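You operate a simulated robot arm through the tools that you are given. There is no shell and no other tool. Be economical: measure what you need, move in short steps, check, and stop when the job is done.

You run a simulated two-armed robot. Do the job below in one go: nothing can be reset, and whatever is moved stays where it is left.

## Task
Hold the wooden box steady and wax its lid with the cream pad.
Fine: take the wax from the tin; put the pad back and the tin's lid on. A coat counts when it lies all over at full strength: go over it till it gets no stronger.

The check looks at the end state, three seconds after you hand in, the way a careful person would. Anything else that was tipped, shoved, dropped, spilled or broken makes it a failure. A push-on lid holds only when it is set on centred and level and pressed home; a screw cap is set on level and turned clockwise until tight.

## Robot
Two 7-joint arms with two-finger parallel grippers on one trunk, on a base that drives. Base frame: it is fixed to the floor where the robot stands at the start and does not move with it; the origin is under the middle of the robot, x ahead of it, y to its left, z up. Readings come in mm, degrees, newtons and seconds.
The left shoulder is at the start at [32, 172, 1147], the right one opposite. With the tool pointing down near the work surface each hand reaches from about 400 to 880 mm from the robot's upright axis, wherever it stands, measured 20 degrees to its own side. Places, roughly: wooden box (14x7x8 cm) [500, -100, 900]. Payload 3.43 kg a hand.
The TCP of each hand is the grasp point between the finger pads, 34 mm short of the fingertips. In the tool frame z runs along the fingers and y along their closing line. Largest opening 128 mm; finger width 24, thickness 12; the body of the gripper, 48 by 130 mm, starts 96 mm behind the TCP.
Orientation is told as [roll, pitch, yaw] about the base's x, y, z axes, in that order, counted from this pose: with the fingers straight down and closing along the base's y, the tool's x points along the base's -x, its y along +y and its z along -z.

## Interface
- The arms move only by the tool drive_tool. It takes "left_commands", "right_commands" or both (then of equal length, played together; a hand with none holds still); each is a list of rows, each a list of 7 numbers: the shift along the base's x, y, z in mm, then the turn, a rotation vector about the base's x, y, z in degrees, then the closure, from 0 (fully open) to 1 (shut). In form: [[x, y, z, ax, ay, az, grip], ...]. A call has 1 to 20 rows; each row shifts and turns the commanded pose from where the row before left it. A row lasts 0.2 s, in which the tool goes at most 50 mm and 8.6 degrees; a call with a longer step from one row to the next is refused whole, and so is a gripper value outside its range. A pose out of reach is approached as far as the arm can. The call stops where the force on the tool passes 40 N (or 10 N more than at its start, if that is more) or the arm is blocked; 0.2 s more then pass. Each finger travels about 153 mm/s and halts on what it meets, pressing with about 41 N; the grip force reading is that of the motor and also rises with nothing between the fingers. The clock runs only during rows and for 0.2 s after the last one: add rows that do not move to give the fingers time. The reply holds the time, the measured pose of the TCP, the force on the tool along the base axes, the opening and the grip force, in the units named above and with some noise, with the torque about the TCP (base axes, N m) and any sound that the robot's microphone picked up.
- Cameras (640 x 400 px; columns grow to the right, rows downward): "scene" is now at [104.4, 10.1, 1387.7]; the picture's right is [0.04, -1.00, -0.01], its down [-0.44, -0.01, -0.90] and it looks along [0.90, 0.03, -0.44] (base axes); focal length 271 px, centre (320, 200). "left" rides on the left gripper at [76, 11, -160] in its tool frame; the picture's right is [-0.15, 0.99, 0.00], its down [-0.88, -0.13, -0.46] and it looks along [-0.45, -0.07, 0.89] (tool axes); focal length 234 px, centre (320, 200). "right" rides on the right gripper at [76, -11, -160] in its tool frame; the picture's right is [0.15, 0.99, 0.00], its down [-0.88, 0.13, -0.46] and it looks along [-0.45, 0.07, 0.89] (tool axes); focal length 234 px, centre (320, 200). There is no depth. A picture from a camera that has moved, and an enlarged one, comes with that camera's place and axes in the base frame and with its lens.
- grab_frame(camera): a new picture of that camera. It takes no simulated time.
- lift_body(by): slides the trunk up (or, below 0, down) by that many mm; the arms and the scene camera ride with it, the base frame stays. It gives what a move gives, with no picture.
- steer(legs): drives the robot by 1 to 6 legs, each [ahead, left, turn to the left] in mm, mm and degrees, along the robot's own axes; the way and the turn of a leg run together, so that a leg with both is an arc; at most 1500 mm and 180 degrees a leg. The arms and the cameras ride along, it lands a little off, and it stops where it bumps. It gives what a move gives.
- head_to(pan, tilt): turns the head with the scene camera to pan (to the left, within 86 degrees either way) and tilt (down, from -29 to 69), counted from straight ahead of the robot. It gives what a move gives.
- inspect(camera, box): a new picture of the part [left, top, right, bottom] of that camera's present view, enlarged. It takes no simulated time.
- sign_off(): hands the job in; it is judged then, once.

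Go step by step. Nothing tells you exact positions but the pictures and the camera data: compare them with the known pose of the tool, close in by small moves and look again before you grip or let go. The budget is 120 turns and 108 pictures, counting those below and the enlarged ones. Unless the task says otherwise, let go and move clear before handing in.

The tools are called as a command line: name --argument value ..., lists and objects as JSON in quotes. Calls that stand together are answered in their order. drive_tool: Moves the arms, as the interface text tells. Its arguments: {"type":"object","properties":{"left_commands":{"type":"array"},"right_commands":{"type":"array"}},"required":[]} The other tools are called the same way: lift_body (by) slides the trunk up or down; steer (legs) drives the base; head_to (pan, tilt) turns the head that bears the scene camera; grab_frame (camera) takes a picture; inspect (camera, box) takes an enlarged picture of a part of a camera's view; sign_off () hands the job in.

At the start:

```text
time: 0.0
left_ee_pos: [566.8, 260.6, 1211.8]
left_orientation: [0.0, -3.1, 2.3]
left_wrist_force: [0.3, 0.7, 0.4]
left_wrist_torque: [0.02, 0.03, -0.02]
left_opening: 128.0
left_grip_force: 0.0
right_ee_pos: [631.2, -154.2, 1285.9]
right_orientation: [0.3, -1.5, 2.4]
right_wrist_force: [-0.3, -0.6, -0.3]
right_wrist_torque: [0.06, -0.03, -0.02]
right_opening: 127.9
right_grip_force: 0.0
trunk travel left (down, up): [-625.0, 315.0]
robot x, y, heading: [-4.1, 9.5, 2.4]
head pan, tilt: [-0.3, 27.9]
```

scene: 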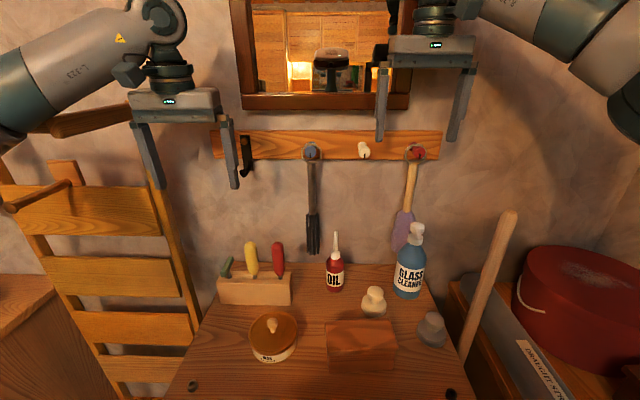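
right: 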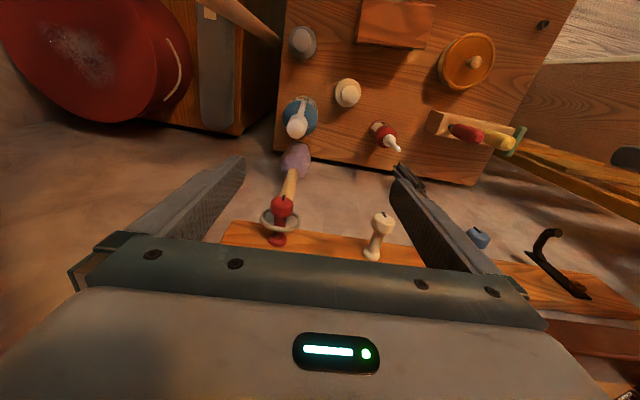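
left: 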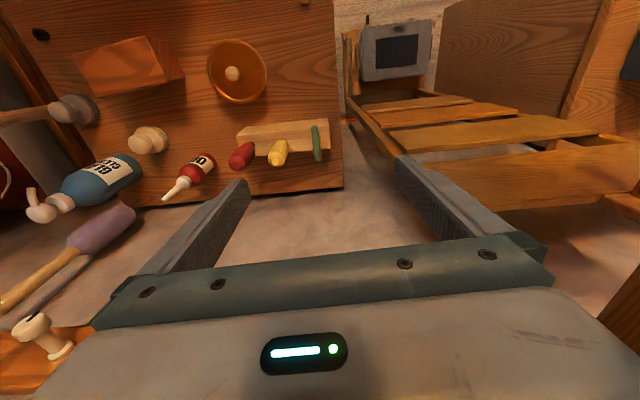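

I see a small table with the wooden box, a tin with a knobbed lid (wax), a cream knobbed pad, a grey pad, oil, and cleaner. I'll look closer first.

head_to --pan -5 --tilt 50

grab_frame --camera "scene"

inspect --camera "scene" --box '[200, 80, 460, 240]'

```text
time: 0.9
left_ee_pos: [568.8, 261.5, 1213.9]
left_orientation: [-0.2, -3.5, 2.3]
left_wrist_force: [0.7, 0.9, 0.2]
left_wrist_torque: [-0.01, -0.01, -0.02]
left_opening: 128.0
left_grip_force: 0.0
right_ee_pos: [636.7, -151.8, 1283.2]
right_orientation: [0.3, -1.3, 2.5]
right_wrist_force: [0.1, 0.5, -0.2]
right_wrist_torque: [-0.02, 0.02, -0.01]
right_opening: 127.8
right_grip_force: 0.0
trunk travel left (down, up): [-625.0, 315.0]
robot x, y, heading: [-2.0, 12.7, 2.6]
head pan, tilt: [-5.0, 50.0]
```

```text
104 pictures are left
camera scene: at [96.1, 4.6, 1353.7], right [-0.04, -1.0, -0.01], down [-0.75, 0.04, -0.66], along [0.66, -0.02, -0.75], focal length 271 px, centre (320, 200)
```

scene: 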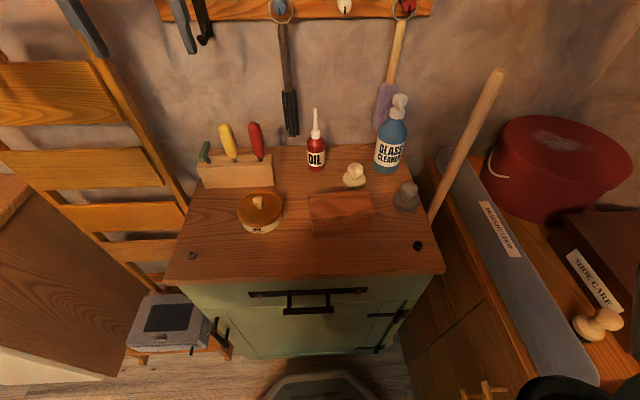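

```text
2.46 times, centred on (330, 160) of scene
camera zoom: at [96.1, 4.6, 1353.7], right [-0.04, -1.0, -0.01], down [-0.75, 0.04, -0.66], along [0.66, -0.02, -0.75], focal length 667 px, centre (295, 298)
```

zoom: 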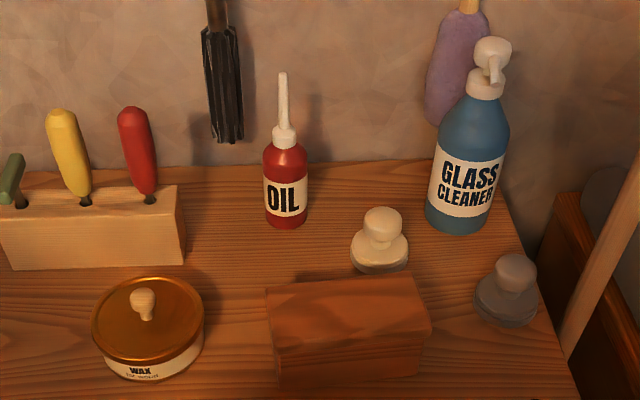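

I'll get poses for the hand cameras' views to triangulate positions.

inspect --camera "right" --box '[270, 0, 590, 200]'

inspect --camera "left" --box '[30, 0, 350, 200]'

inspect --camera "scene" --box '[220, 140, 440, 260]'

```text
2.00 times, centred on (430, 100) of right
camera zoom: at [559.7, -166.8, 1441.5], right [-0.19, 0.98, 0.0], down [0.86, 0.17, 0.48], along [0.47, 0.09, -0.88], focal length 468 px, centre (100, 400)
```

zoom: 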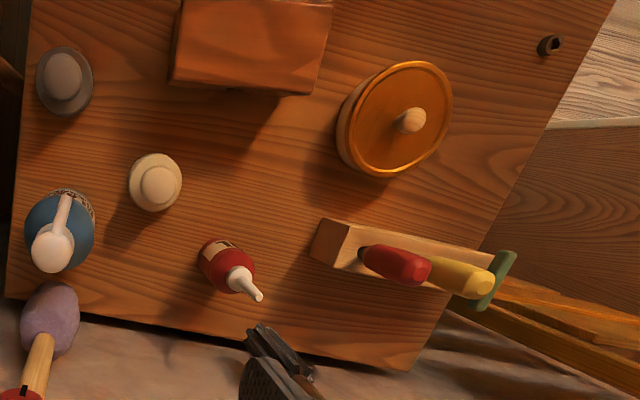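

```text
2.00 times, centred on (190, 100) of left
camera zoom: at [484.3, 268.1, 1367.9], right [0.11, 0.99, 0.01], down [0.86, -0.09, 0.51], along [0.51, -0.05, -0.86], focal length 468 px, centre (580, 400)
```

zoom: 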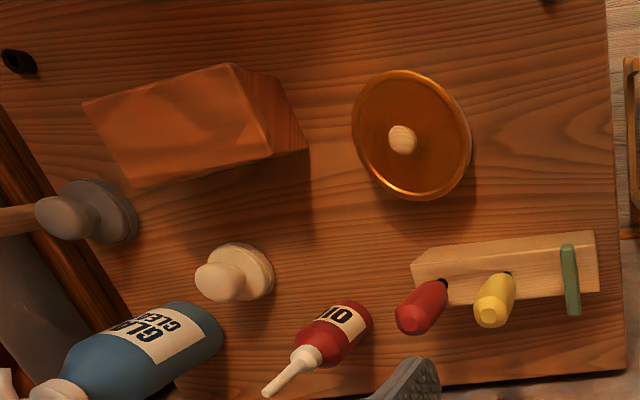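

```text
2.91 times, centred on (330, 200) of scene
camera zoom: at [96.1, 4.6, 1353.7], right [-0.04, -1.0, -0.01], down [-0.75, 0.04, -0.66], along [0.66, -0.02, -0.75], focal length 789 px, centre (291, 200)
```

zoom: 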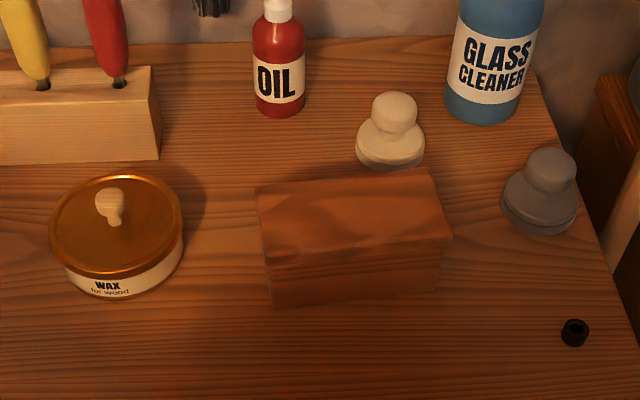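

Estimates: box top about (457,-48,932), yaw ≈5°. The tin's knob is near (480,124,927), the cream pad near (586,-97) and the table at about z 857. I'll bring the left hand above the tin and look.

drive_tool --left_commands '[[-14.5, -23, -33, 0, 0.6, -0.4, 0], [-14.5, -23, -33, 0, 0.6, -0.4, 0], [-14.5, -23, -33, 0, 0.6, -0.4, 0], [-14.5, -23, -33, 0, 0.6, -0.4, 0], [-14.5, -23, -33, 0, 0.6, -0.4, 0.4], [-14.5, -23, -33, 0, 0.5, -0.4, 0.4], [0, 0, 0, 0, 0, 0, 0.4]]'

grab_frame --camera "left"

grab_frame --camera "scene"

```text
time: 1.9
left_ee_pos: [540.4, 165.5, 1061.1]
left_orientation: [0.3, 1.3, 0.9]
left_wrist_force: [-0.1, -1.9, 0.0]
left_wrist_torque: [0.2, -0.05, 0.0]
left_opening: 76.5
left_grip_force: 0.5
right_ee_pos: [654.7, -153.6, 1273.8]
right_orientation: [0.3, 0.5, 3.5]
right_wrist_force: [-0.2, -1.3, 0.6]
right_wrist_torque: [0.18, -0.07, 0.01]
right_opening: 127.8
right_grip_force: 0.0
trunk travel left (down, up): [-625.0, 315.0]
robot x, y, heading: [0.5, 15.7, 2.4]
head pan, tilt: [-5.0, 50.0]
stopped in row 5 (right hand): the force on the tool passed its limit at 194 N (the readings are from after the stop); the commanded pose is now the measured one
```

```text
99 pictures are left
camera left: at [468.6, 173.2, 1221.9], right [0.13, 0.99, 0.0], down [0.89, -0.12, 0.44], along [0.43, -0.05, -0.9], focal length 234 px, centre (320, 200)
```

left: 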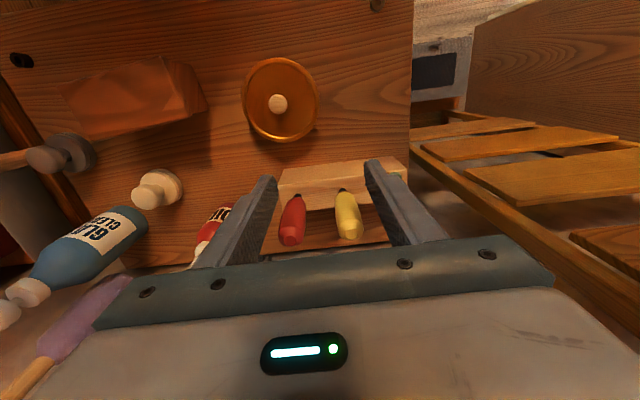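

```text
98 pictures are left
camera scene: at [124.3, -0.6, 1350.2], right [-0.05, -1.0, -0.01], down [-0.76, 0.04, -0.64], along [0.64, -0.02, -0.77], focal length 271 px, centre (320, 200)
```

scene: 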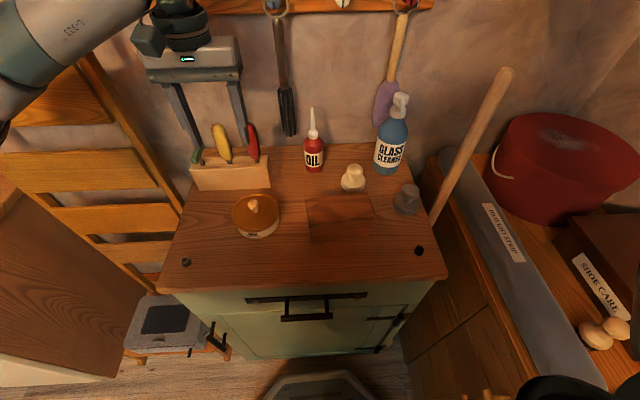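

The right hand hit something while the robot swayed. I'll check the right hand's surroundings.

grab_frame --camera "right"

head_to --pan -5 --tilt 28

grab_frame --camera "scene"

```text
97 pictures are left
camera right: at [582.6, -169.7, 1433.5], right [-0.21, 0.98, 0.01], down [0.87, 0.18, 0.45], along [0.44, 0.1, -0.89], focal length 234 px, centre (320, 200)
```

right: 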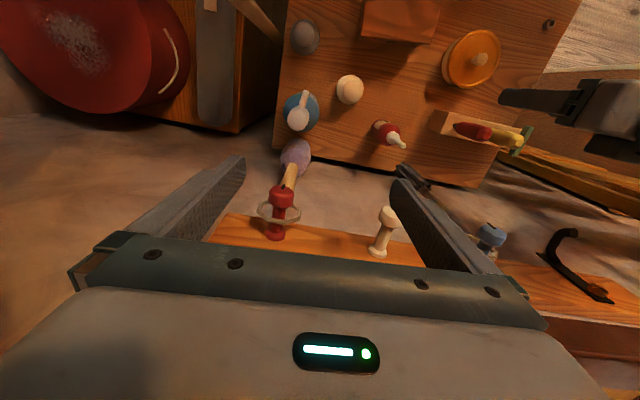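

```text
time: 2.8
left_ee_pos: [541.2, 176.5, 1058.2]
left_orientation: [-0.2, 1.5, 1.1]
left_wrist_force: [0.0, 1.1, -0.7]
left_wrist_torque: [-0.04, 0.03, 0.05]
left_opening: 76.8
left_grip_force: 0.1
right_ee_pos: [657.2, -138.3, 1274.7]
right_orientation: [-0.3, 0.6, 3.8]
right_wrist_force: [-0.6, 0.8, 0.4]
right_wrist_torque: [-0.01, -0.02, 0.0]
right_opening: 128.0
right_grip_force: 0.1
trunk travel left (down, up): [-625.0, 315.0]
robot x, y, heading: [-2.2, 11.8, 2.3]
head pan, tilt: [-5.0, 28.0]
```

```text
96 pictures are left
camera scene: at [141.1, 12.7, 1383.7], right [-0.04, -1.0, 0.0], down [-0.47, 0.02, -0.88], along [0.88, -0.04, -0.47], focal length 271 px, centre (320, 200)
```

scene: 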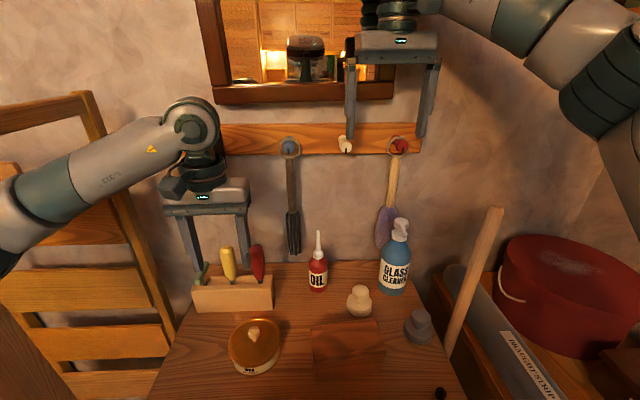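

The right gripper is near the wall pegs, so I'll back it straight off.

drive_tool --right_commands '[[-10, 0, 0, 0, 0, 0, 0], [-20, 0, 0, 0, 0, 0, 0], [-25, -5, -5, 0, 0, 0, 0], [-30, -10, -10, 0, 0, 0, 0], [-30, -10, -10, 0, 0, 0, 0], [-30, -10, -10, 0, 0, 0, 0], [-20, -10, -10, 0, 0, -1, 0], [0, 0, 0, 0, 0, 0, 0]]'

grab_frame --camera "scene"

```text
time: 4.6
left_ee_pos: [542.3, 177.2, 1059.2]
left_orientation: [-0.2, 1.5, 1.0]
left_wrist_force: [-0.1, 0.5, -0.3]
left_wrist_torque: [-0.03, 0.01, -0.03]
left_opening: 76.9
left_grip_force: 0.1
right_ee_pos: [490.3, -183.1, 1229.3]
right_orientation: [-0.3, 0.7, 2.8]
right_wrist_force: [1.2, 0.9, 0.2]
right_wrist_torque: [-0.02, 0.01, -0.01]
right_opening: 128.0
right_grip_force: 0.0
trunk travel left (down, up): [-625.0, 315.0]
robot x, y, heading: [-1.3, 13.1, 2.4]
head pan, tilt: [-5.0, 28.0]
```

```text
95 pictures are left
camera scene: at [140.4, 11.6, 1383.9], right [-0.05, -1.0, 0.0], down [-0.47, 0.02, -0.88], along [0.88, -0.04, -0.47], focal length 271 px, centre (320, 200)
```

scene: 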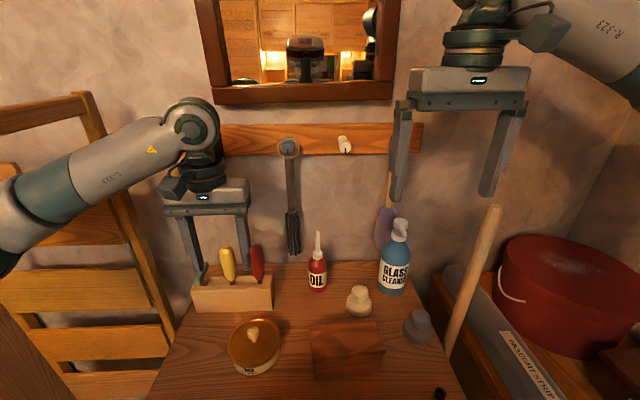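

Nothing was displaced. Now the left hand goes over the tin's knob.

drive_tool --left_commands '[[-20, -17, 0, 0, -0.5, -0.3, 0.45], [-20, -18, 0, 0, -0.5, -0.3, 0.45], [-22, -18, -20, 0, -0.5, -0.4, 0.45], [0, 0, -25, 0, 0, 0, 0.45], [0, 0, -25, 0, 0, 0, 0.45], [0, 0, 0, 0, 0, 0, 0.45]]'

grab_frame --camera "left"

head_to --pan 0 --tilt 45

grab_frame --camera "scene"

```text
time: 6.0
left_ee_pos: [479.7, 122.4, 989.6]
left_orientation: [-0.2, 0.0, -0.1]
left_wrist_force: [-0.2, 0.1, 0.1]
left_wrist_torque: [-0.01, 0.04, 0.04]
left_opening: 70.2
left_grip_force: 0.0
right_ee_pos: [489.7, -184.2, 1229.4]
right_orientation: [-0.2, 0.6, 2.8]
right_wrist_force: [-0.3, 0.0, 0.2]
right_wrist_torque: [-0.04, 0.02, 0.04]
right_opening: 127.6
right_grip_force: 0.0
trunk travel left (down, up): [-625.0, 315.0]
robot x, y, heading: [-3.9, 12.7, 2.5]
head pan, tilt: [-5.0, 28.0]
```

```text
94 pictures are left
camera left: at [404.5, 133.7, 1147.4], right [0.15, 0.99, 0.0], down [0.88, -0.13, 0.46], along [0.45, -0.07, -0.89], focal length 234 px, centre (320, 200)
```

left: 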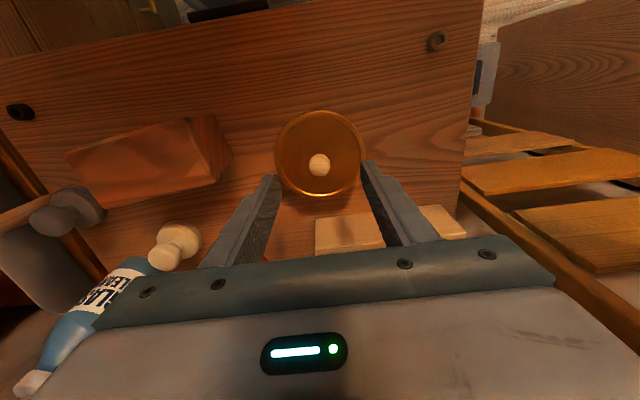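

```text
time: 6.8
left_ee_pos: [479.4, 122.8, 988.6]
left_orientation: [-0.3, 0.0, 0.1]
left_wrist_force: [0.4, -0.9, 0.2]
left_wrist_torque: [0.0, -0.03, 0.04]
left_opening: 70.6
left_grip_force: 0.0
right_ee_pos: [489.8, -184.4, 1228.1]
right_orientation: [-0.2, 0.5, 2.8]
right_wrist_force: [-0.3, 0.8, 0.1]
right_wrist_torque: [0.0, 0.0, -0.02]
right_opening: 128.2
right_grip_force: 0.1
trunk travel left (down, up): [-625.0, 315.0]
robot x, y, heading: [-1.5, 11.1, 2.5]
head pan, tilt: [0.0, 45.0]
```

```text
93 pictures are left
camera scene: at [130.4, 18.6, 1358.2], right [0.04, -1.0, 0.0], down [-0.71, -0.03, -0.71], along [0.71, 0.03, -0.71], focal length 271 px, centre (320, 200)
```

scene: 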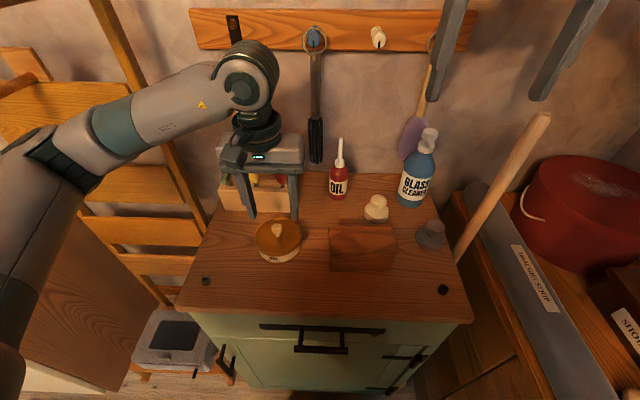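

Knob confirmed at about (476,122). Descending and gripping it.

drive_tool --left_commands '[[-3, 0, -20, 0, 0, 0, 0.45], [0, 0, -18, 0, 0, 0, 0.45], [0, 0, -12, 0, 0, 0, 0.45], [0, 0, -4, 0, 0, 0, 0.45], [0, 0, 0, 0, 0, 0, 0.6], [0, 0, 0, 0, 0, 0, 0.9], [0, 0, 0, 0, 0, 0, 1.0], [0, 0, 0, 0, 0, 0, 1.0]]'

grab_frame --camera "left"

inspect --camera "scene" --box '[200, 140, 360, 280]'

```text
time: 8.6
left_ee_pos: [475.7, 123.4, 935.8]
left_orientation: [-0.2, -0.1, 0.0]
left_wrist_force: [0.4, -0.9, 0.2]
left_wrist_torque: [-0.01, -0.01, 0.02]
left_opening: 19.8
left_grip_force: 40.6
right_ee_pos: [490.4, -183.5, 1228.6]
right_orientation: [-0.3, 0.6, 2.7]
right_wrist_force: [0.4, 0.0, 0.2]
right_wrist_torque: [0.0, 0.03, 0.0]
right_opening: 127.9
right_grip_force: 0.1
trunk travel left (down, up): [-625.0, 315.0]
robot x, y, heading: [-5.1, 9.1, 2.3]
head pan, tilt: [0.0, 45.0]
heard: snap
```

```text
92 pictures are left
camera left: at [400.8, 134.2, 1094.1], right [0.15, 0.99, 0.0], down [0.88, -0.13, 0.46], along [0.45, -0.07, -0.89], focal length 234 px, centre (320, 200)
```

left: 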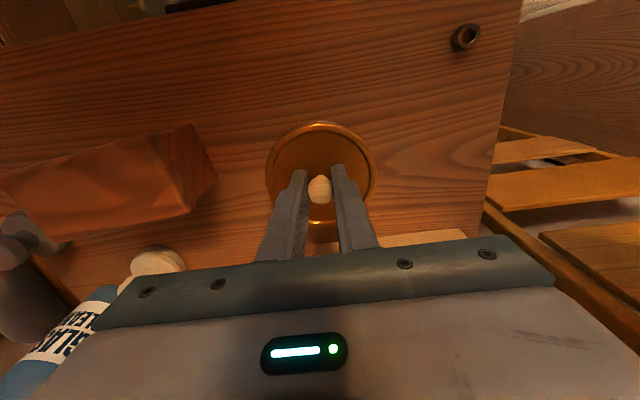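

```text
2.86 times, centred on (280, 210) of scene
camera zoom: at [130.3, 18.5, 1358.2], right [0.04, -1.0, 0.0], down [-0.71, -0.03, -0.71], along [0.71, 0.03, -0.71], focal length 774 px, centre (434, 171)
```

zoom: 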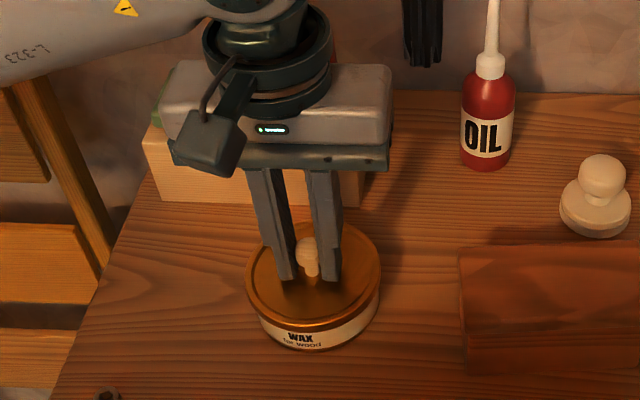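

Gripped; a snap was heard. I'll lift a few mm and watch the force.

drive_tool --left_commands '[[0, 0, 2, 0, 0, 0, 1.0], [0, 0, 2, 0, 0, 0, 1.0], [0, 0, 2, 0, 0, 0, 1.0], [0, 0, 0, 0, 0, 0, 1.0]]'

inspect --camera "scene" --box '[200, 140, 360, 280]'

```text
time: 9.6
left_ee_pos: [475.4, 122.8, 941.3]
left_orientation: [-0.3, 0.0, 0.1]
left_wrist_force: [-0.4, -0.8, -1.3]
left_wrist_torque: [0.0, -0.02, -0.01]
left_opening: 19.8
left_grip_force: 40.7
right_ee_pos: [490.3, -184.1, 1228.2]
right_orientation: [-0.4, 0.6, 2.7]
right_wrist_force: [-0.6, -0.3, 0.2]
right_wrist_torque: [0.0, 0.0, 0.02]
right_opening: 128.2
right_grip_force: 0.1
trunk travel left (down, up): [-625.0, 315.0]
robot x, y, heading: [-3.5, 13.9, 2.1]
head pan, tilt: [0.0, 45.0]
```

```text
2.86 times, centred on (280, 210) of scene
camera zoom: at [130.3, 18.6, 1358.2], right [0.04, -1.0, 0.0], down [-0.71, -0.03, -0.71], along [0.71, 0.03, -0.71], focal length 774 px, centre (434, 171)
```

zoom: 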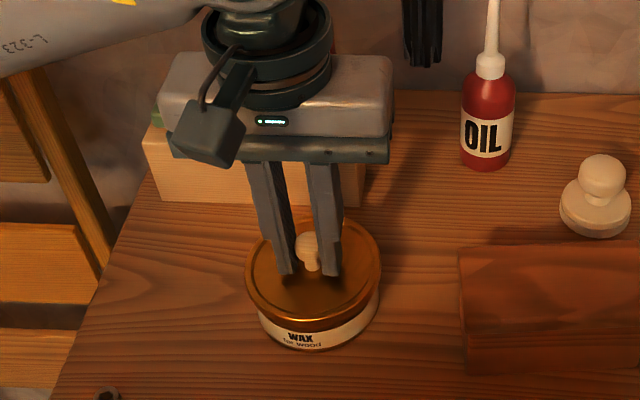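

The lid comes free and the tin stays. Lifting and carrying it to the free front-left area.

drive_tool --left_commands '[[0, 0, 10, 0, 0, 0, 1.0], [0, 0, 20, 0, 0, 0, 1.0], [0, 0, 20, 0, 0, 0, 1.0], [-20, 14, 0, 0, 0, 0, 1.0], [-24, 18, 0, 0, 0, 0, 1.0], [-24, 18, 0, 0, 0, 0, 1.0], [-24, 14, 0, 0, 0, 0, 1.0], [0, 0, -15, 0, 0, 0, 1.0], [0, 0, 0, 0, 0, 0, 1.0]]'

grab_frame --camera "scene"

grab_frame --camera "left"

```text
time: 11.6
left_ee_pos: [382.9, 186.7, 975.2]
left_orientation: [-0.1, 0.0, 0.0]
left_wrist_force: [0.0, 0.6, -0.6]
left_wrist_torque: [0.0, -0.01, 0.02]
left_opening: 20.0
left_grip_force: 40.8
right_ee_pos: [490.3, -183.9, 1228.8]
right_orientation: [-0.3, 0.6, 2.8]
right_wrist_force: [0.1, -0.5, 0.6]
right_wrist_torque: [-0.01, -0.01, 0.01]
right_opening: 128.0
right_grip_force: 0.0
trunk travel left (down, up): [-625.0, 315.0]
robot x, y, heading: [-0.2, 13.2, 2.7]
head pan, tilt: [0.0, 45.0]
```

```text
89 pictures are left
camera scene: at [129.9, 18.6, 1358.2], right [0.04, -1.0, 0.0], down [-0.71, -0.03, -0.71], along [0.71, 0.03, -0.71], focal length 271 px, centre (320, 200)
```

scene: 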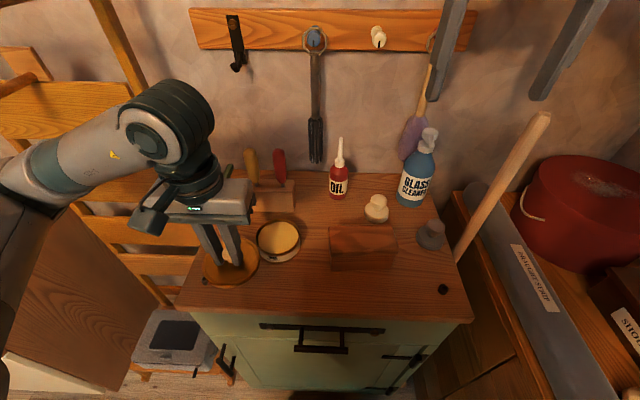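

```text
88 pictures are left
camera left: at [308.1, 198.3, 1135.2], right [0.15, 0.99, 0.0], down [0.88, -0.13, 0.46], along [0.45, -0.07, -0.89], focal length 234 px, centre (320, 200)
```

left: 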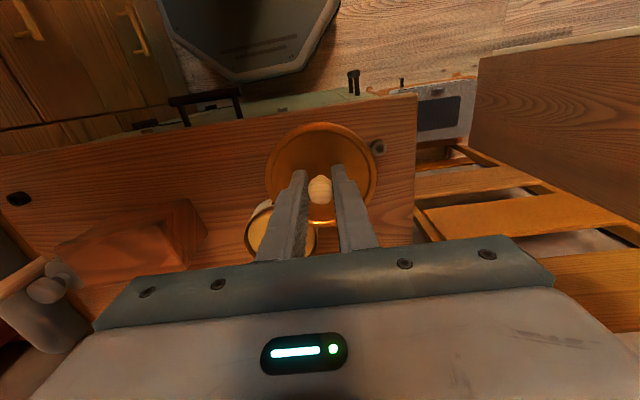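

The tin is open and the lid hangs over clear table. Lowering it until it touches.

drive_tool --left_commands '[[0, 0, -20, 0, 0, 0, 1.0], [0, 0, -20, 0, 0, 0, 1.0], [0, 0, -10, 0, 0, 0, 1.0], [0, 0, -5, 0, 0, 0, 1.0], [0, 0, -2, 0, 0, 0, 1.0], [0, 0, -2, 0, 0, 0, 1.0], [0, 0, 0, 0, 0, 0, 1.0]]'

inspect --camera "scene" --box '[170, 200, 330, 300]'

```text
time: 13.2
left_ee_pos: [384.2, 187.4, 916.7]
left_orientation: [-0.2, 0.0, 0.1]
left_wrist_force: [0.0, -1.1, 0.1]
left_wrist_torque: [0.02, 0.0, 0.06]
left_opening: 19.9
left_grip_force: 40.4
right_ee_pos: [489.7, -184.8, 1228.9]
right_orientation: [-0.4, 0.6, 2.8]
right_wrist_force: [0.1, -0.3, 0.2]
right_wrist_torque: [0.0, 0.0, 0.0]
right_opening: 128.0
right_grip_force: 0.1
trunk travel left (down, up): [-625.0, 315.0]
robot x, y, heading: [-0.2, 14.7, 2.7]
head pan, tilt: [0.0, 45.0]
```

```text
4.00 times, centred on (250, 250) of scene
camera zoom: at [130.2, 18.6, 1358.2], right [0.04, -1.0, 0.0], down [-0.71, -0.03, -0.71], along [0.71, 0.03, -0.71], focal length 1084 px, centre (600, 0)
```

zoom: 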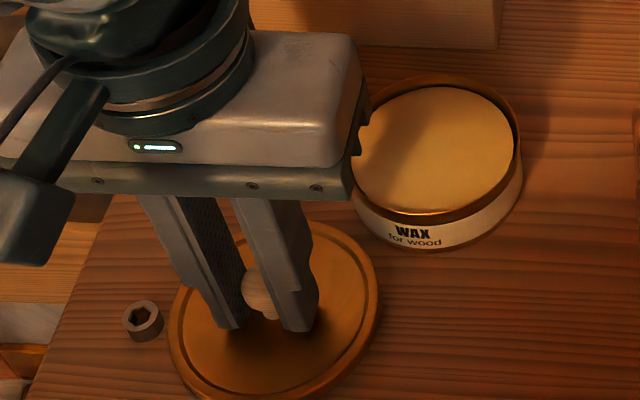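

drive_tool --left_commands '[[0, 0, -2, 0, 0, 0, 1.0], [0, 0, -2, 0, 0, 0, 1.0], [0, 0, -2, 0, 0, 0, 1.0], [0, 0, 0, 0, 0, 0, 1.0]]'

```text
time: 14.2
left_ee_pos: [382.6, 187.4, 911.0]
left_orientation: [-0.2, 0.0, 0.0]
left_wrist_force: [-0.5, 0.1, -0.6]
left_wrist_torque: [-0.04, 0.03, 0.0]
left_opening: 20.1
left_grip_force: 41.3
right_ee_pos: [490.6, -183.8, 1228.9]
right_orientation: [-0.3, 0.5, 2.9]
right_wrist_force: [0.1, -0.7, -0.1]
right_wrist_torque: [0.02, -0.02, 0.03]
right_opening: 128.0
right_grip_force: 0.1
trunk travel left (down, up): [-625.0, 315.0]
robot x, y, heading: [-0.4, 11.5, 2.2]
head pan, tilt: [0.0, 45.0]
```

drive_tool --left_commands '[[0, 0, -2, 0, 0, 0, 1.0], [0, 0, -1.5, 0, 0, 0, 1.0], [0, 0, -1.5, 0, 0, 0, 1.0], [0, 0, 0, 0, 0, 0, 1.0]]'

inspect --camera "scene" --box '[170, 200, 330, 300]'

```text
time: 15.2
left_ee_pos: [383.6, 187.5, 907.2]
left_orientation: [-0.2, 0.0, 0.0]
left_wrist_force: [0.5, 0.2, 0.1]
left_wrist_torque: [0.03, 0.01, -0.02]
left_opening: 19.4
left_grip_force: 41.3
right_ee_pos: [491.3, -183.3, 1230.2]
right_orientation: [-0.2, 0.5, 2.7]
right_wrist_force: [0.7, -0.5, 1.1]
right_wrist_torque: [0.02, -0.02, 0.03]
right_opening: 128.1
right_grip_force: 0.1
trunk travel left (down, up): [-625.0, 315.0]
robot x, y, heading: [-5.1, 11.7, 2.4]
head pan, tilt: [0.0, 45.0]
```

```text
4.00 times, centred on (250, 250) of scene
camera zoom: at [130.3, 18.6, 1358.2], right [0.04, -1.0, 0.0], down [-0.71, -0.03, -0.71], along [0.71, 0.03, -0.71], focal length 1084 px, centre (600, 0)
```

zoom: 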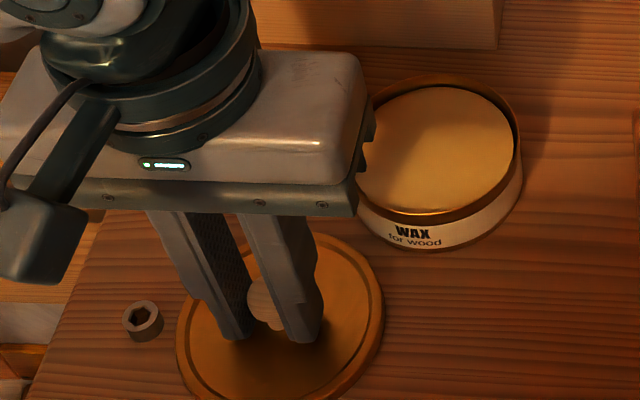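

drive_tool --left_commands '[[0, 0, -1.5, 0, 0, 0, 1.0], [0, 0, -1.5, 0, 0, 0, 1.0], [0, 0, -1.5, 0, 0, 0, 1.0], [0, 0, 0, 0, 0, 0, 1.0]]'

```text
time: 16.2
left_ee_pos: [384.7, 187.4, 903.6]
left_orientation: [-0.2, -0.3, 0.0]
left_wrist_force: [2.7, 4.0, 25.0]
left_wrist_torque: [0.08, 0.15, -0.03]
left_opening: 19.7
left_grip_force: 41.2
right_ee_pos: [489.7, -185.1, 1230.6]
right_orientation: [-0.3, 0.5, 2.8]
right_wrist_force: [0.3, 0.1, -0.7]
right_wrist_torque: [0.01, -0.01, 0.0]
right_opening: 128.1
right_grip_force: 0.0
trunk travel left (down, up): [-625.0, 315.0]
robot x, y, heading: [-5.4, 10.1, 2.0]
head pan, tilt: [0.0, 45.0]
```

The lid is down at z ≈904. Releasing and rising.

drive_tool --left_commands '[[0, 0, 1, 0, 0, 0, 1.0], [0, 0, 0, 0, 0, 0, 0.7], [0, 0, 0, 0, 0, 0, 0.6], [0, 0, 20, 0, 0, 0, 0.6], [0, 0, 30, 0, 0, 0, 0.6], [0, 10, 40, 0, 0, 0, 0.6], [0, 20, 40, 0, 0, 0, 0.6], [0, 0, 0, 0, 0, 0, 0.6]]'

grab_frame --camera "left"

inspect --camera "scene" --box '[310, 160, 470, 280]'

```text
time: 18.0
left_ee_pos: [383.5, 216.7, 1034.3]
left_orientation: [-0.1, 0.0, 0.1]
left_wrist_force: [-0.2, -0.2, -0.7]
left_wrist_torque: [0.02, 0.03, 0.01]
left_opening: 51.4
left_grip_force: 0.2
right_ee_pos: [489.4, -184.6, 1228.8]
right_orientation: [-0.2, 0.7, 2.8]
right_wrist_force: [0.6, -0.1, -0.5]
right_wrist_torque: [0.02, 0.04, -0.01]
right_opening: 128.2
right_grip_force: 0.1
trunk travel left (down, up): [-625.0, 315.0]
robot x, y, heading: [-2.5, 15.4, 2.5]
head pan, tilt: [0.0, 45.0]
```

```text
85 pictures are left
camera left: at [308.9, 227.4, 1192.8], right [0.15, 0.99, 0.0], down [0.88, -0.13, 0.46], along [0.45, -0.07, -0.89], focal length 234 px, centre (320, 200)
```

left: 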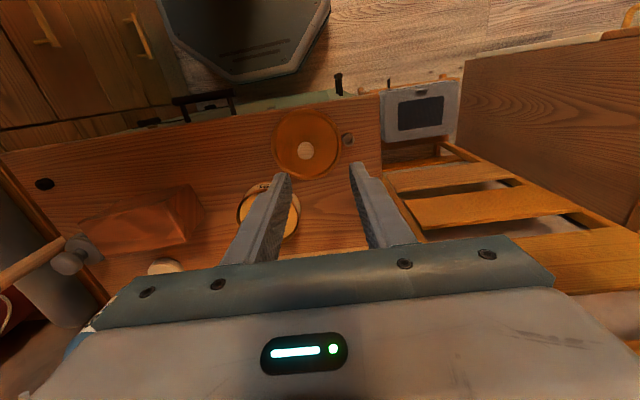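

```text
3.33 times, centred on (390, 220) of scene
camera zoom: at [131.0, 18.2, 1358.1], right [0.04, -1.0, 0.0], down [-0.71, -0.03, -0.71], along [0.71, 0.03, -0.71], focal length 904 px, centre (87, 133)
```

zoom: 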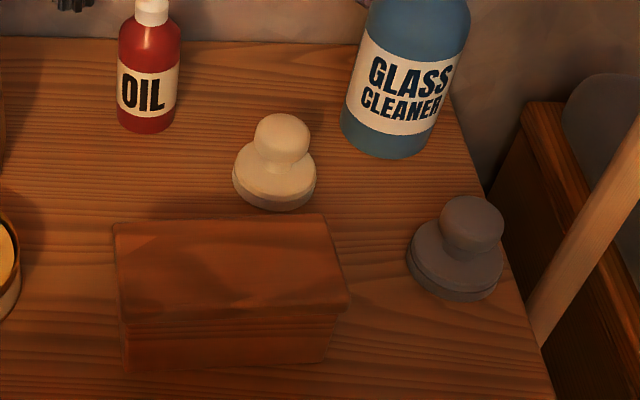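

Now the right hand goes above the cream pad, turned a little to stay clear of the cleaner bottle.

drive_tool --right_commands '[[10, 20, -30, 0, 0, -3, 0.3], [10, 20, -35, 0, 0, -3, 0.3], [15, 20, -35, 0, 0, -3, 0.3], [20, 15, -35, 0, 0, -3, 0.3], [20, 10, -35, 0, 0, -3, 0.3], [19, 0, -35, 0, 0, -3, 0.3], [0, 0, 0, 0, 0, 0, 0.3]]'

grab_frame --camera "right"

grab_frame --camera "scene"

```text
time: 19.6
left_ee_pos: [382.6, 218.2, 1033.2]
left_orientation: [-0.2, 0.0, 0.0]
left_wrist_force: [0.3, -0.1, 0.5]
left_wrist_torque: [0.02, -0.01, -0.01]
left_opening: 51.1
left_grip_force: 0.0
right_ee_pos: [585.2, -99.4, 1025.1]
right_orientation: [-0.3, 0.5, -15.4]
right_wrist_force: [-0.6, 0.0, 0.7]
right_wrist_torque: [0.0, 0.0, 0.02]
right_opening: 89.6
right_grip_force: 0.0
trunk travel left (down, up): [-625.0, 315.0]
robot x, y, heading: [-6.4, 12.9, 2.5]
head pan, tilt: [0.0, 45.0]
```

```text
83 pictures are left
camera right: at [512.5, -89.4, 1185.2], right [0.12, 0.99, 0.0], down [0.89, -0.11, 0.45], along [0.44, -0.06, -0.89], focal length 234 px, centre (320, 200)
```

right: 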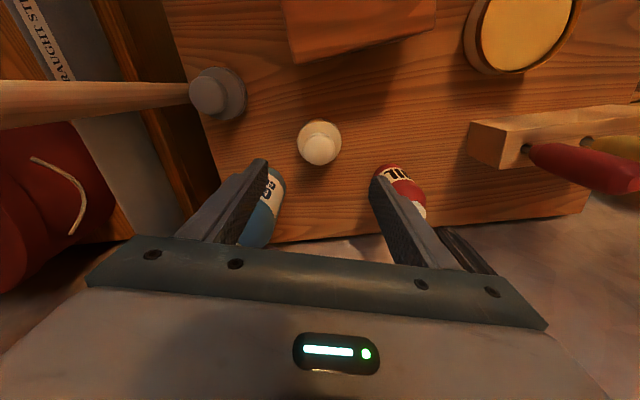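

```text
82 pictures are left
camera scene: at [129.6, 18.7, 1358.2], right [0.04, -1.0, 0.0], down [-0.71, -0.03, -0.71], along [0.71, 0.03, -0.71], focal length 271 px, centre (320, 200)
```

scene: 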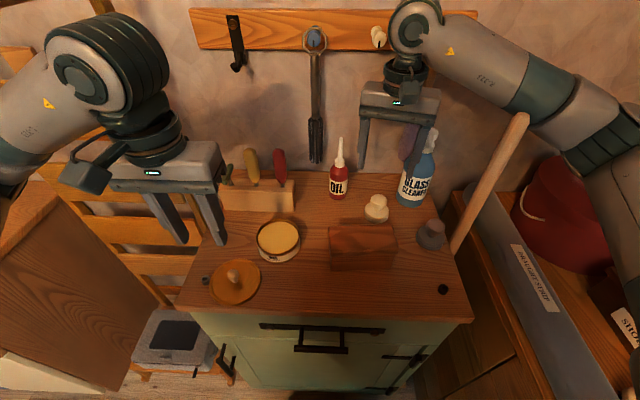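

Pad at about (581,-100). Descending partway and checking.

drive_tool --right_commands '[[-4, 0, -30, 0, 0, 0, 0.45], [0, 0, -30, 0, 0, 0, 0.45], [0, 0, -25, 0, 0, 0, 0.45], [0, 0, 0, 0, 0, 0, 0.45]]'

inspect --camera "right" --box '[160, 80, 480, 280]'

inspect --camera "scene" --box '[320, 120, 480, 240]'

```text
time: 20.6
left_ee_pos: [381.6, 216.6, 1034.3]
left_orientation: [-0.2, 0.0, 0.0]
left_wrist_force: [-0.4, 0.1, -0.6]
left_wrist_torque: [0.01, -0.02, 0.02]
left_opening: 51.3
left_grip_force: 0.1
right_ee_pos: [581.0, -99.3, 939.5]
right_orientation: [-0.2, 0.6, -15.2]
right_wrist_force: [0.6, 0.2, -0.1]
right_wrist_torque: [-0.01, 0.0, 0.0]
right_opening: 70.6
right_grip_force: 0.2
trunk travel left (down, up): [-625.0, 315.0]
robot x, y, heading: [1.4, 11.9, 2.8]
head pan, tilt: [0.0, 45.0]
```

```text
2.00 times, centred on (320, 180) of right
camera zoom: at [508.2, -89.1, 1100.1], right [0.12, 0.99, 0.0], down [0.89, -0.1, 0.45], along [0.44, -0.06, -0.9], focal length 468 px, centre (320, 240)
```

zoom: 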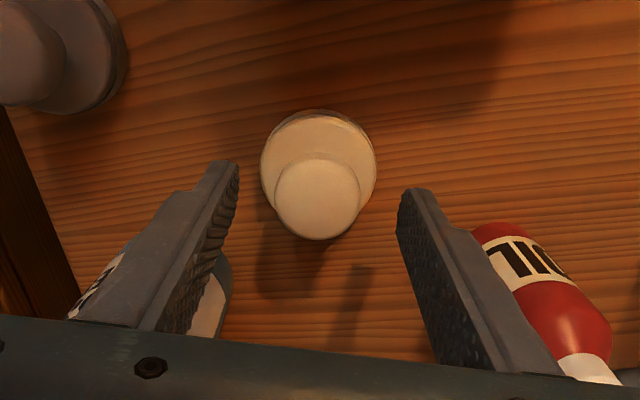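

```text
3.33 times, centred on (400, 180) of scene
camera zoom: at [130.3, 18.7, 1358.1], right [0.04, -1.0, 0.0], down [-0.71, -0.03, -0.71], along [0.71, 0.03, -0.71], focal length 904 px, centre (53, 267)
```

zoom: 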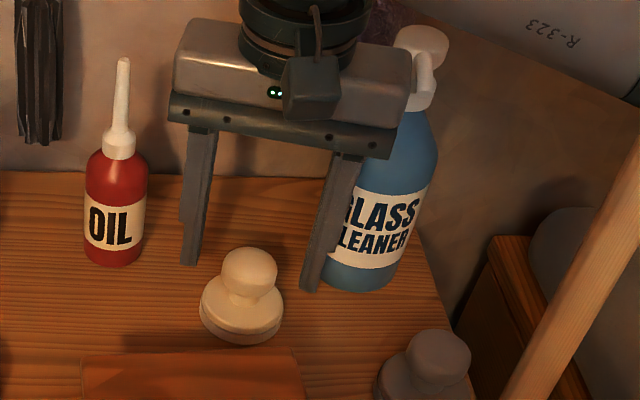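

Well centred. Lowering and closing on the knob.

drive_tool --right_commands '[[0, 0, -10, 0, 0, 0, 0.45], [0, 0, -8, 0, 0, 0, 0.45], [0, 0, -4, 0, 0, 0, 0.45], [0, 0, 0, 0, -0.5, 0, 0.6], [0, 0, 0, 0, 0, 0, 0.75], [0, 0, 0, 0, 0, 0, 0.9], [0, 0, 0, 0, 0, 0, 1], [0, 0, 0, 0, 0, 0, 1]]'

inspect --camera "scene" --box '[320, 120, 480, 240]'

```text
time: 22.4
left_ee_pos: [382.9, 217.1, 1034.6]
left_orientation: [-0.2, 0.0, 0.1]
left_wrist_force: [0.0, 0.2, -0.7]
left_wrist_torque: [-0.01, 0.0, 0.01]
left_opening: 51.0
left_grip_force: 0.2
right_ee_pos: [581.9, -99.4, 917.6]
right_orientation: [-0.2, 0.1, -15.2]
right_wrist_force: [0.6, 0.1, 0.5]
right_wrist_torque: [-0.03, -0.03, -0.01]
right_opening: 35.7
right_grip_force: 40.8
trunk travel left (down, up): [-625.0, 315.0]
robot x, y, heading: [-2.6, 12.0, 2.2]
head pan, tilt: [0.0, 45.0]
```

```text
3.33 times, centred on (400, 180) of scene
camera zoom: at [130.6, 18.5, 1358.1], right [0.04, -1.0, 0.0], down [-0.71, -0.03, -0.71], along [0.71, 0.03, -0.71], focal length 904 px, centre (53, 267)
```

zoom: 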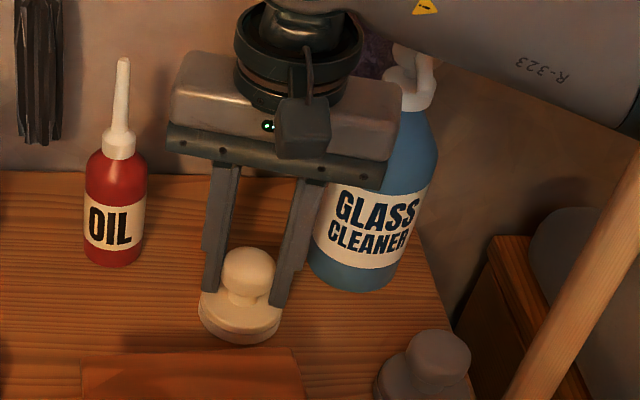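

Pad gripped (TCP z 917.6 = pad on table). I'll park the left hand higher, lift the pad and carry it over the tin.

drive_tool --left_commands '[[0, 10, 30, 0, 0, 0, 0.6], [0, 10, 30, 0, 0, 0, 0.6], [0, 10, 30, 0, 0, 0, 0.6], [0, 10, 20, 0, 0, 0, 0.6], [0, 0, 0, 0, 0, 0, 0.6], [0, 0, 0, 0, 0, 0, 0.6], [0, 0, 0, 0, 0, 0, 0.6], [0, 0, 0, 0, 0, 0, 0.6], [0, 0, 0, 0, 0, 0, 0.6], [0, 0, 0, 0, 0, 0, 0.6], [0, 0, 0, 0, 0, 0, 0.6]]' --right_commands '[[0, 0, 15, 0, 0, 0, 1], [0, 0, 30, 0, 0, 0, 1], [0, 0, 40, 0, 0, 0, 1], [0, 0, 40, 0, 0, 0, 1], [-17, 37, 0, 0, 0, 2, 1], [-18, 37, 0, 0, 0, 2, 1], [-18, 37, 0, 0, 0, 2, 1], [-18, 37, 0, 0, 0, 2, 1], [-18, 37, 0, 0, 0, 2, 1], [-17, 37, 0, 0, 0, 2, 1], [0, 0, 0, 0, 0, 0, 1]]'

grab_frame --camera "scene"

grab_frame --camera "right"

```text
time: 25.0
left_ee_pos: [434.1, 176.9, 1156.4]
left_orientation: [0.9, -1.3, -7.0]
left_wrist_force: [0.3, 0.0, 0.4]
left_wrist_torque: [0.01, 0.04, 0.03]
left_opening: 51.0
left_grip_force: 0.1
right_ee_pos: [520.8, 20.4, 1048.5]
right_orientation: [0.7, 0.0, -11.8]
right_wrist_force: [0.6, 1.2, 0.1]
right_wrist_torque: [-0.02, 0.01, 0.02]
right_opening: 35.6
right_grip_force: 40.5
trunk travel left (down, up): [-625.0, 315.0]
robot x, y, heading: [40.2, -5.2, -4.4]
head pan, tilt: [0.0, 45.0]
stopped in row 11 (left hand): the arm was blocked; the commanded pose is now the measured one
```

```text
78 pictures are left
camera scene: at [150.5, -80.0, 1364.1], right [-0.08, -1.0, -0.05], down [-0.69, 0.09, -0.71], along [0.72, -0.02, -0.7], focal length 271 px, centre (320, 200)
```

scene: 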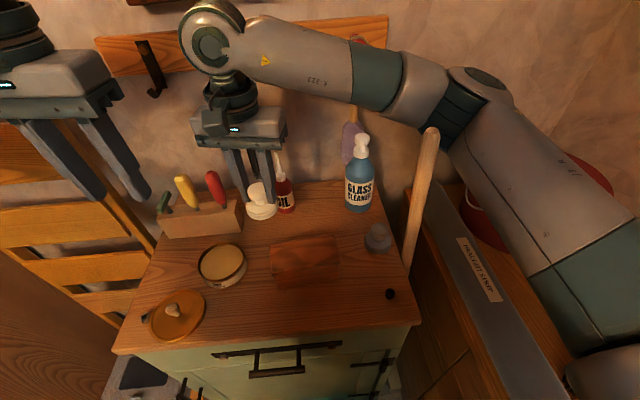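

```text
77 pictures are left
camera right: at [445.8, 23.6, 1206.9], right [0.06, 1.0, 0.01], down [0.89, -0.06, 0.46], along [0.46, -0.02, -0.89], focal length 234 px, centre (320, 200)
```

right: 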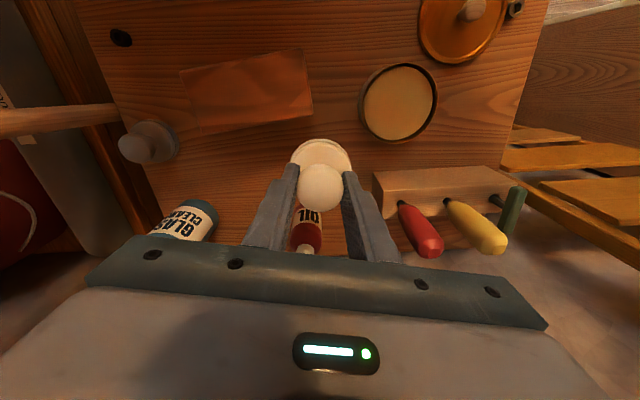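

The base was pushed: the robot turned and slid, probably because the right elbow met the wall. Nothing looks disturbed, so I'll back the robot off to give the arms room.

steer --legs '[[-180, 0, 0]]'

grab_frame --camera "scene"

```text
time: 26.1
left_ee_pos: [415.5, 181.8, 1135.1]
left_orientation: [-0.8, 0.5, -10.5]
left_wrist_force: [0.6, -0.9, 0.3]
left_wrist_torque: [0.05, 0.04, 0.0]
left_opening: 51.2
left_grip_force: 0.1
right_ee_pos: [492.3, 8.9, 1040.7]
right_orientation: [-0.7, -0.2, -16.8]
right_wrist_force: [-0.4, -0.3, -0.3]
right_wrist_torque: [0.02, -0.01, -0.02]
right_opening: 35.6
right_grip_force: 41.2
trunk travel left (down, up): [-625.0, 315.0]
robot x, y, heading: [-15.7, -2.5, -8.4]
head pan, tilt: [0.0, 45.0]
stopped in leg 1: the robot was blocked; the commanded pose is now the measured one
```

```text
76 pictures are left
camera scene: at [117.1, -32.5, 1357.2], right [-0.15, -0.99, -0.01], down [-0.7, 0.11, -0.71], along [0.7, -0.1, -0.71], focal length 271 px, centre (320, 200)
```

scene: 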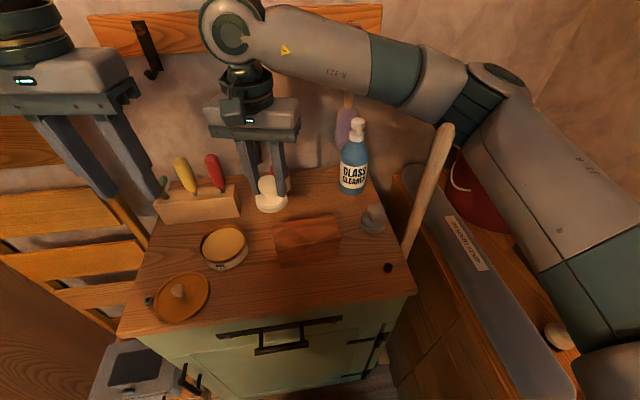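

Blocked after about 55 mm. I'll look around to see what constrains the base.

head_to --pan -80 --tilt 55

grab_frame --camera "scene"

head_to --pan 80 --tilt 55

grab_frame --camera "scene"

```text
time: 27.6
left_ee_pos: [414.8, 181.2, 1136.2]
left_orientation: [-0.7, 0.6, -10.5]
left_wrist_force: [0.1, 0.0, -0.1]
left_wrist_torque: [0.01, -0.01, 0.0]
left_opening: 51.2
left_grip_force: 0.1
right_ee_pos: [492.0, 9.6, 1043.4]
right_orientation: [-0.3, -0.4, -16.4]
right_wrist_force: [-0.5, 0.3, -0.4]
right_wrist_torque: [-0.01, 0.03, -0.03]
right_opening: 35.8
right_grip_force: 40.7
trunk travel left (down, up): [-625.0, 315.0]
robot x, y, heading: [-12.9, -0.1, -8.0]
head pan, tilt: [-80.0, 55.0]
```

```text
75 pictures are left
camera scene: at [38.8, -94.7, 1343.6], right [-1.0, -0.03, 0.0], down [-0.03, 0.83, -0.56], along [0.02, -0.56, -0.83], focal length 271 px, centre (320, 200)
```

scene: 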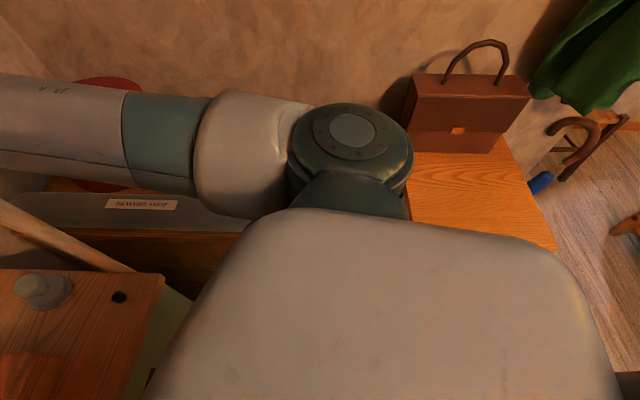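

```text
time: 30.1
left_ee_pos: [414.0, 181.1, 1137.0]
left_orientation: [-0.8, 0.6, -10.4]
left_wrist_force: [0.5, 0.7, -0.4]
left_wrist_torque: [-0.03, 0.03, 0.01]
left_opening: 51.2
left_grip_force: 0.0
right_ee_pos: [491.4, 9.8, 1044.5]
right_orientation: [-0.4, -0.3, -16.5]
right_wrist_force: [-0.2, 0.2, -0.2]
right_wrist_torque: [0.0, 0.02, -0.01]
right_opening: 35.7
right_grip_force: 40.6
trunk travel left (down, up): [-625.0, 315.0]
robot x, y, heading: [-13.5, -2.6, -8.1]
head pan, tilt: [80.0, 55.0]
```

```text
74 pictures are left
camera scene: at [58.9, 45.9, 1345.5], right [0.95, -0.31, 0.0], down [-0.26, -0.77, -0.58], along [0.18, 0.55, -0.81], focal length 271 px, centre (320, 200)
```

scene: 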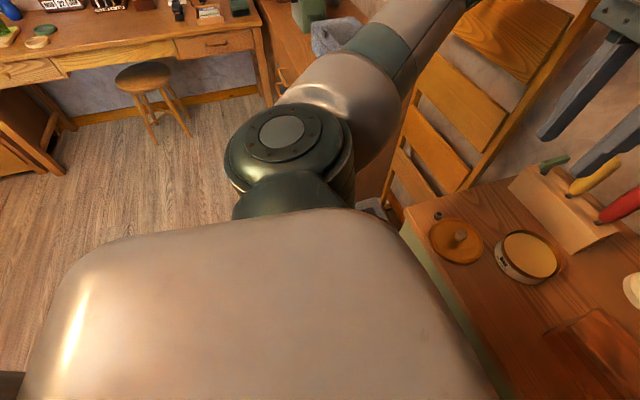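

The left arm seems close to the ladder-back chair. I'll look at it at a shallower tilt.

head_to --pan 60 --tilt 20

grab_frame --camera "scene"

head_to --pan -45 --tilt 30

grab_frame --camera "scene"

```text
time: 31.1
left_ee_pos: [413.6, 182.2, 1137.9]
left_orientation: [-0.7, 0.4, -10.4]
left_wrist_force: [0.3, -0.5, 0.4]
left_wrist_torque: [0.02, 0.02, -0.03]
left_opening: 51.1
left_grip_force: 0.2
right_ee_pos: [491.1, 9.1, 1044.3]
right_orientation: [-0.5, -0.3, -16.5]
right_wrist_force: [-0.7, -0.2, -0.1]
right_wrist_torque: [-0.01, 0.0, 0.01]
right_opening: 35.8
right_grip_force: 40.6
trunk travel left (down, up): [-625.0, 315.0]
robot x, y, heading: [-12.2, 2.0, -8.6]
head pan, tilt: [60.0, 20.0]
```

```text
73 pictures are left
camera scene: at [93.8, 50.1, 1397.6], right [0.79, -0.62, -0.01], down [-0.21, -0.26, -0.94], along [0.58, 0.74, -0.33], focal length 271 px, centre (320, 200)
```

scene: 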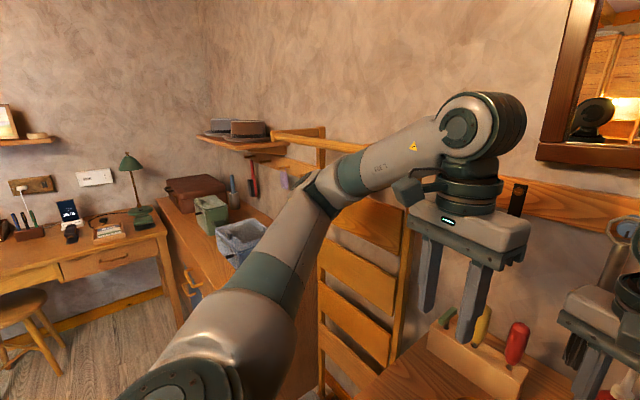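

```text
time: 32.9
left_ee_pos: [414.9, 181.0, 1136.7]
left_orientation: [-0.6, 0.4, -10.4]
left_wrist_force: [0.7, 0.2, -0.4]
left_wrist_torque: [-0.02, -0.01, -0.01]
left_opening: 51.2
left_grip_force: 0.0
right_ee_pos: [491.8, 10.5, 1042.6]
right_orientation: [-0.4, -0.3, -16.5]
right_wrist_force: [0.8, 0.0, -0.6]
right_wrist_torque: [0.02, 0.0, 0.01]
right_opening: 35.7
right_grip_force: 40.8
trunk travel left (down, up): [-625.0, 315.0]
robot x, y, heading: [-12.2, -1.6, -8.5]
head pan, tilt: [-45.0, 30.0]
```

```text
72 pictures are left
camera scene: at [90.3, -95.3, 1379.9], right [-0.8, -0.6, -0.01], down [-0.3, 0.41, -0.86], along [0.52, -0.69, -0.51], focal length 271 px, centre (320, 200)
```

scene: 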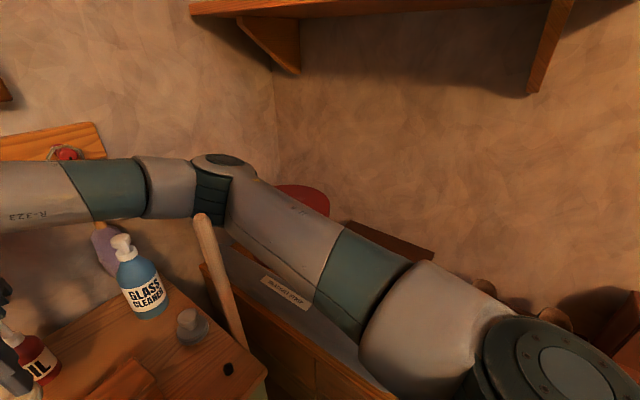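

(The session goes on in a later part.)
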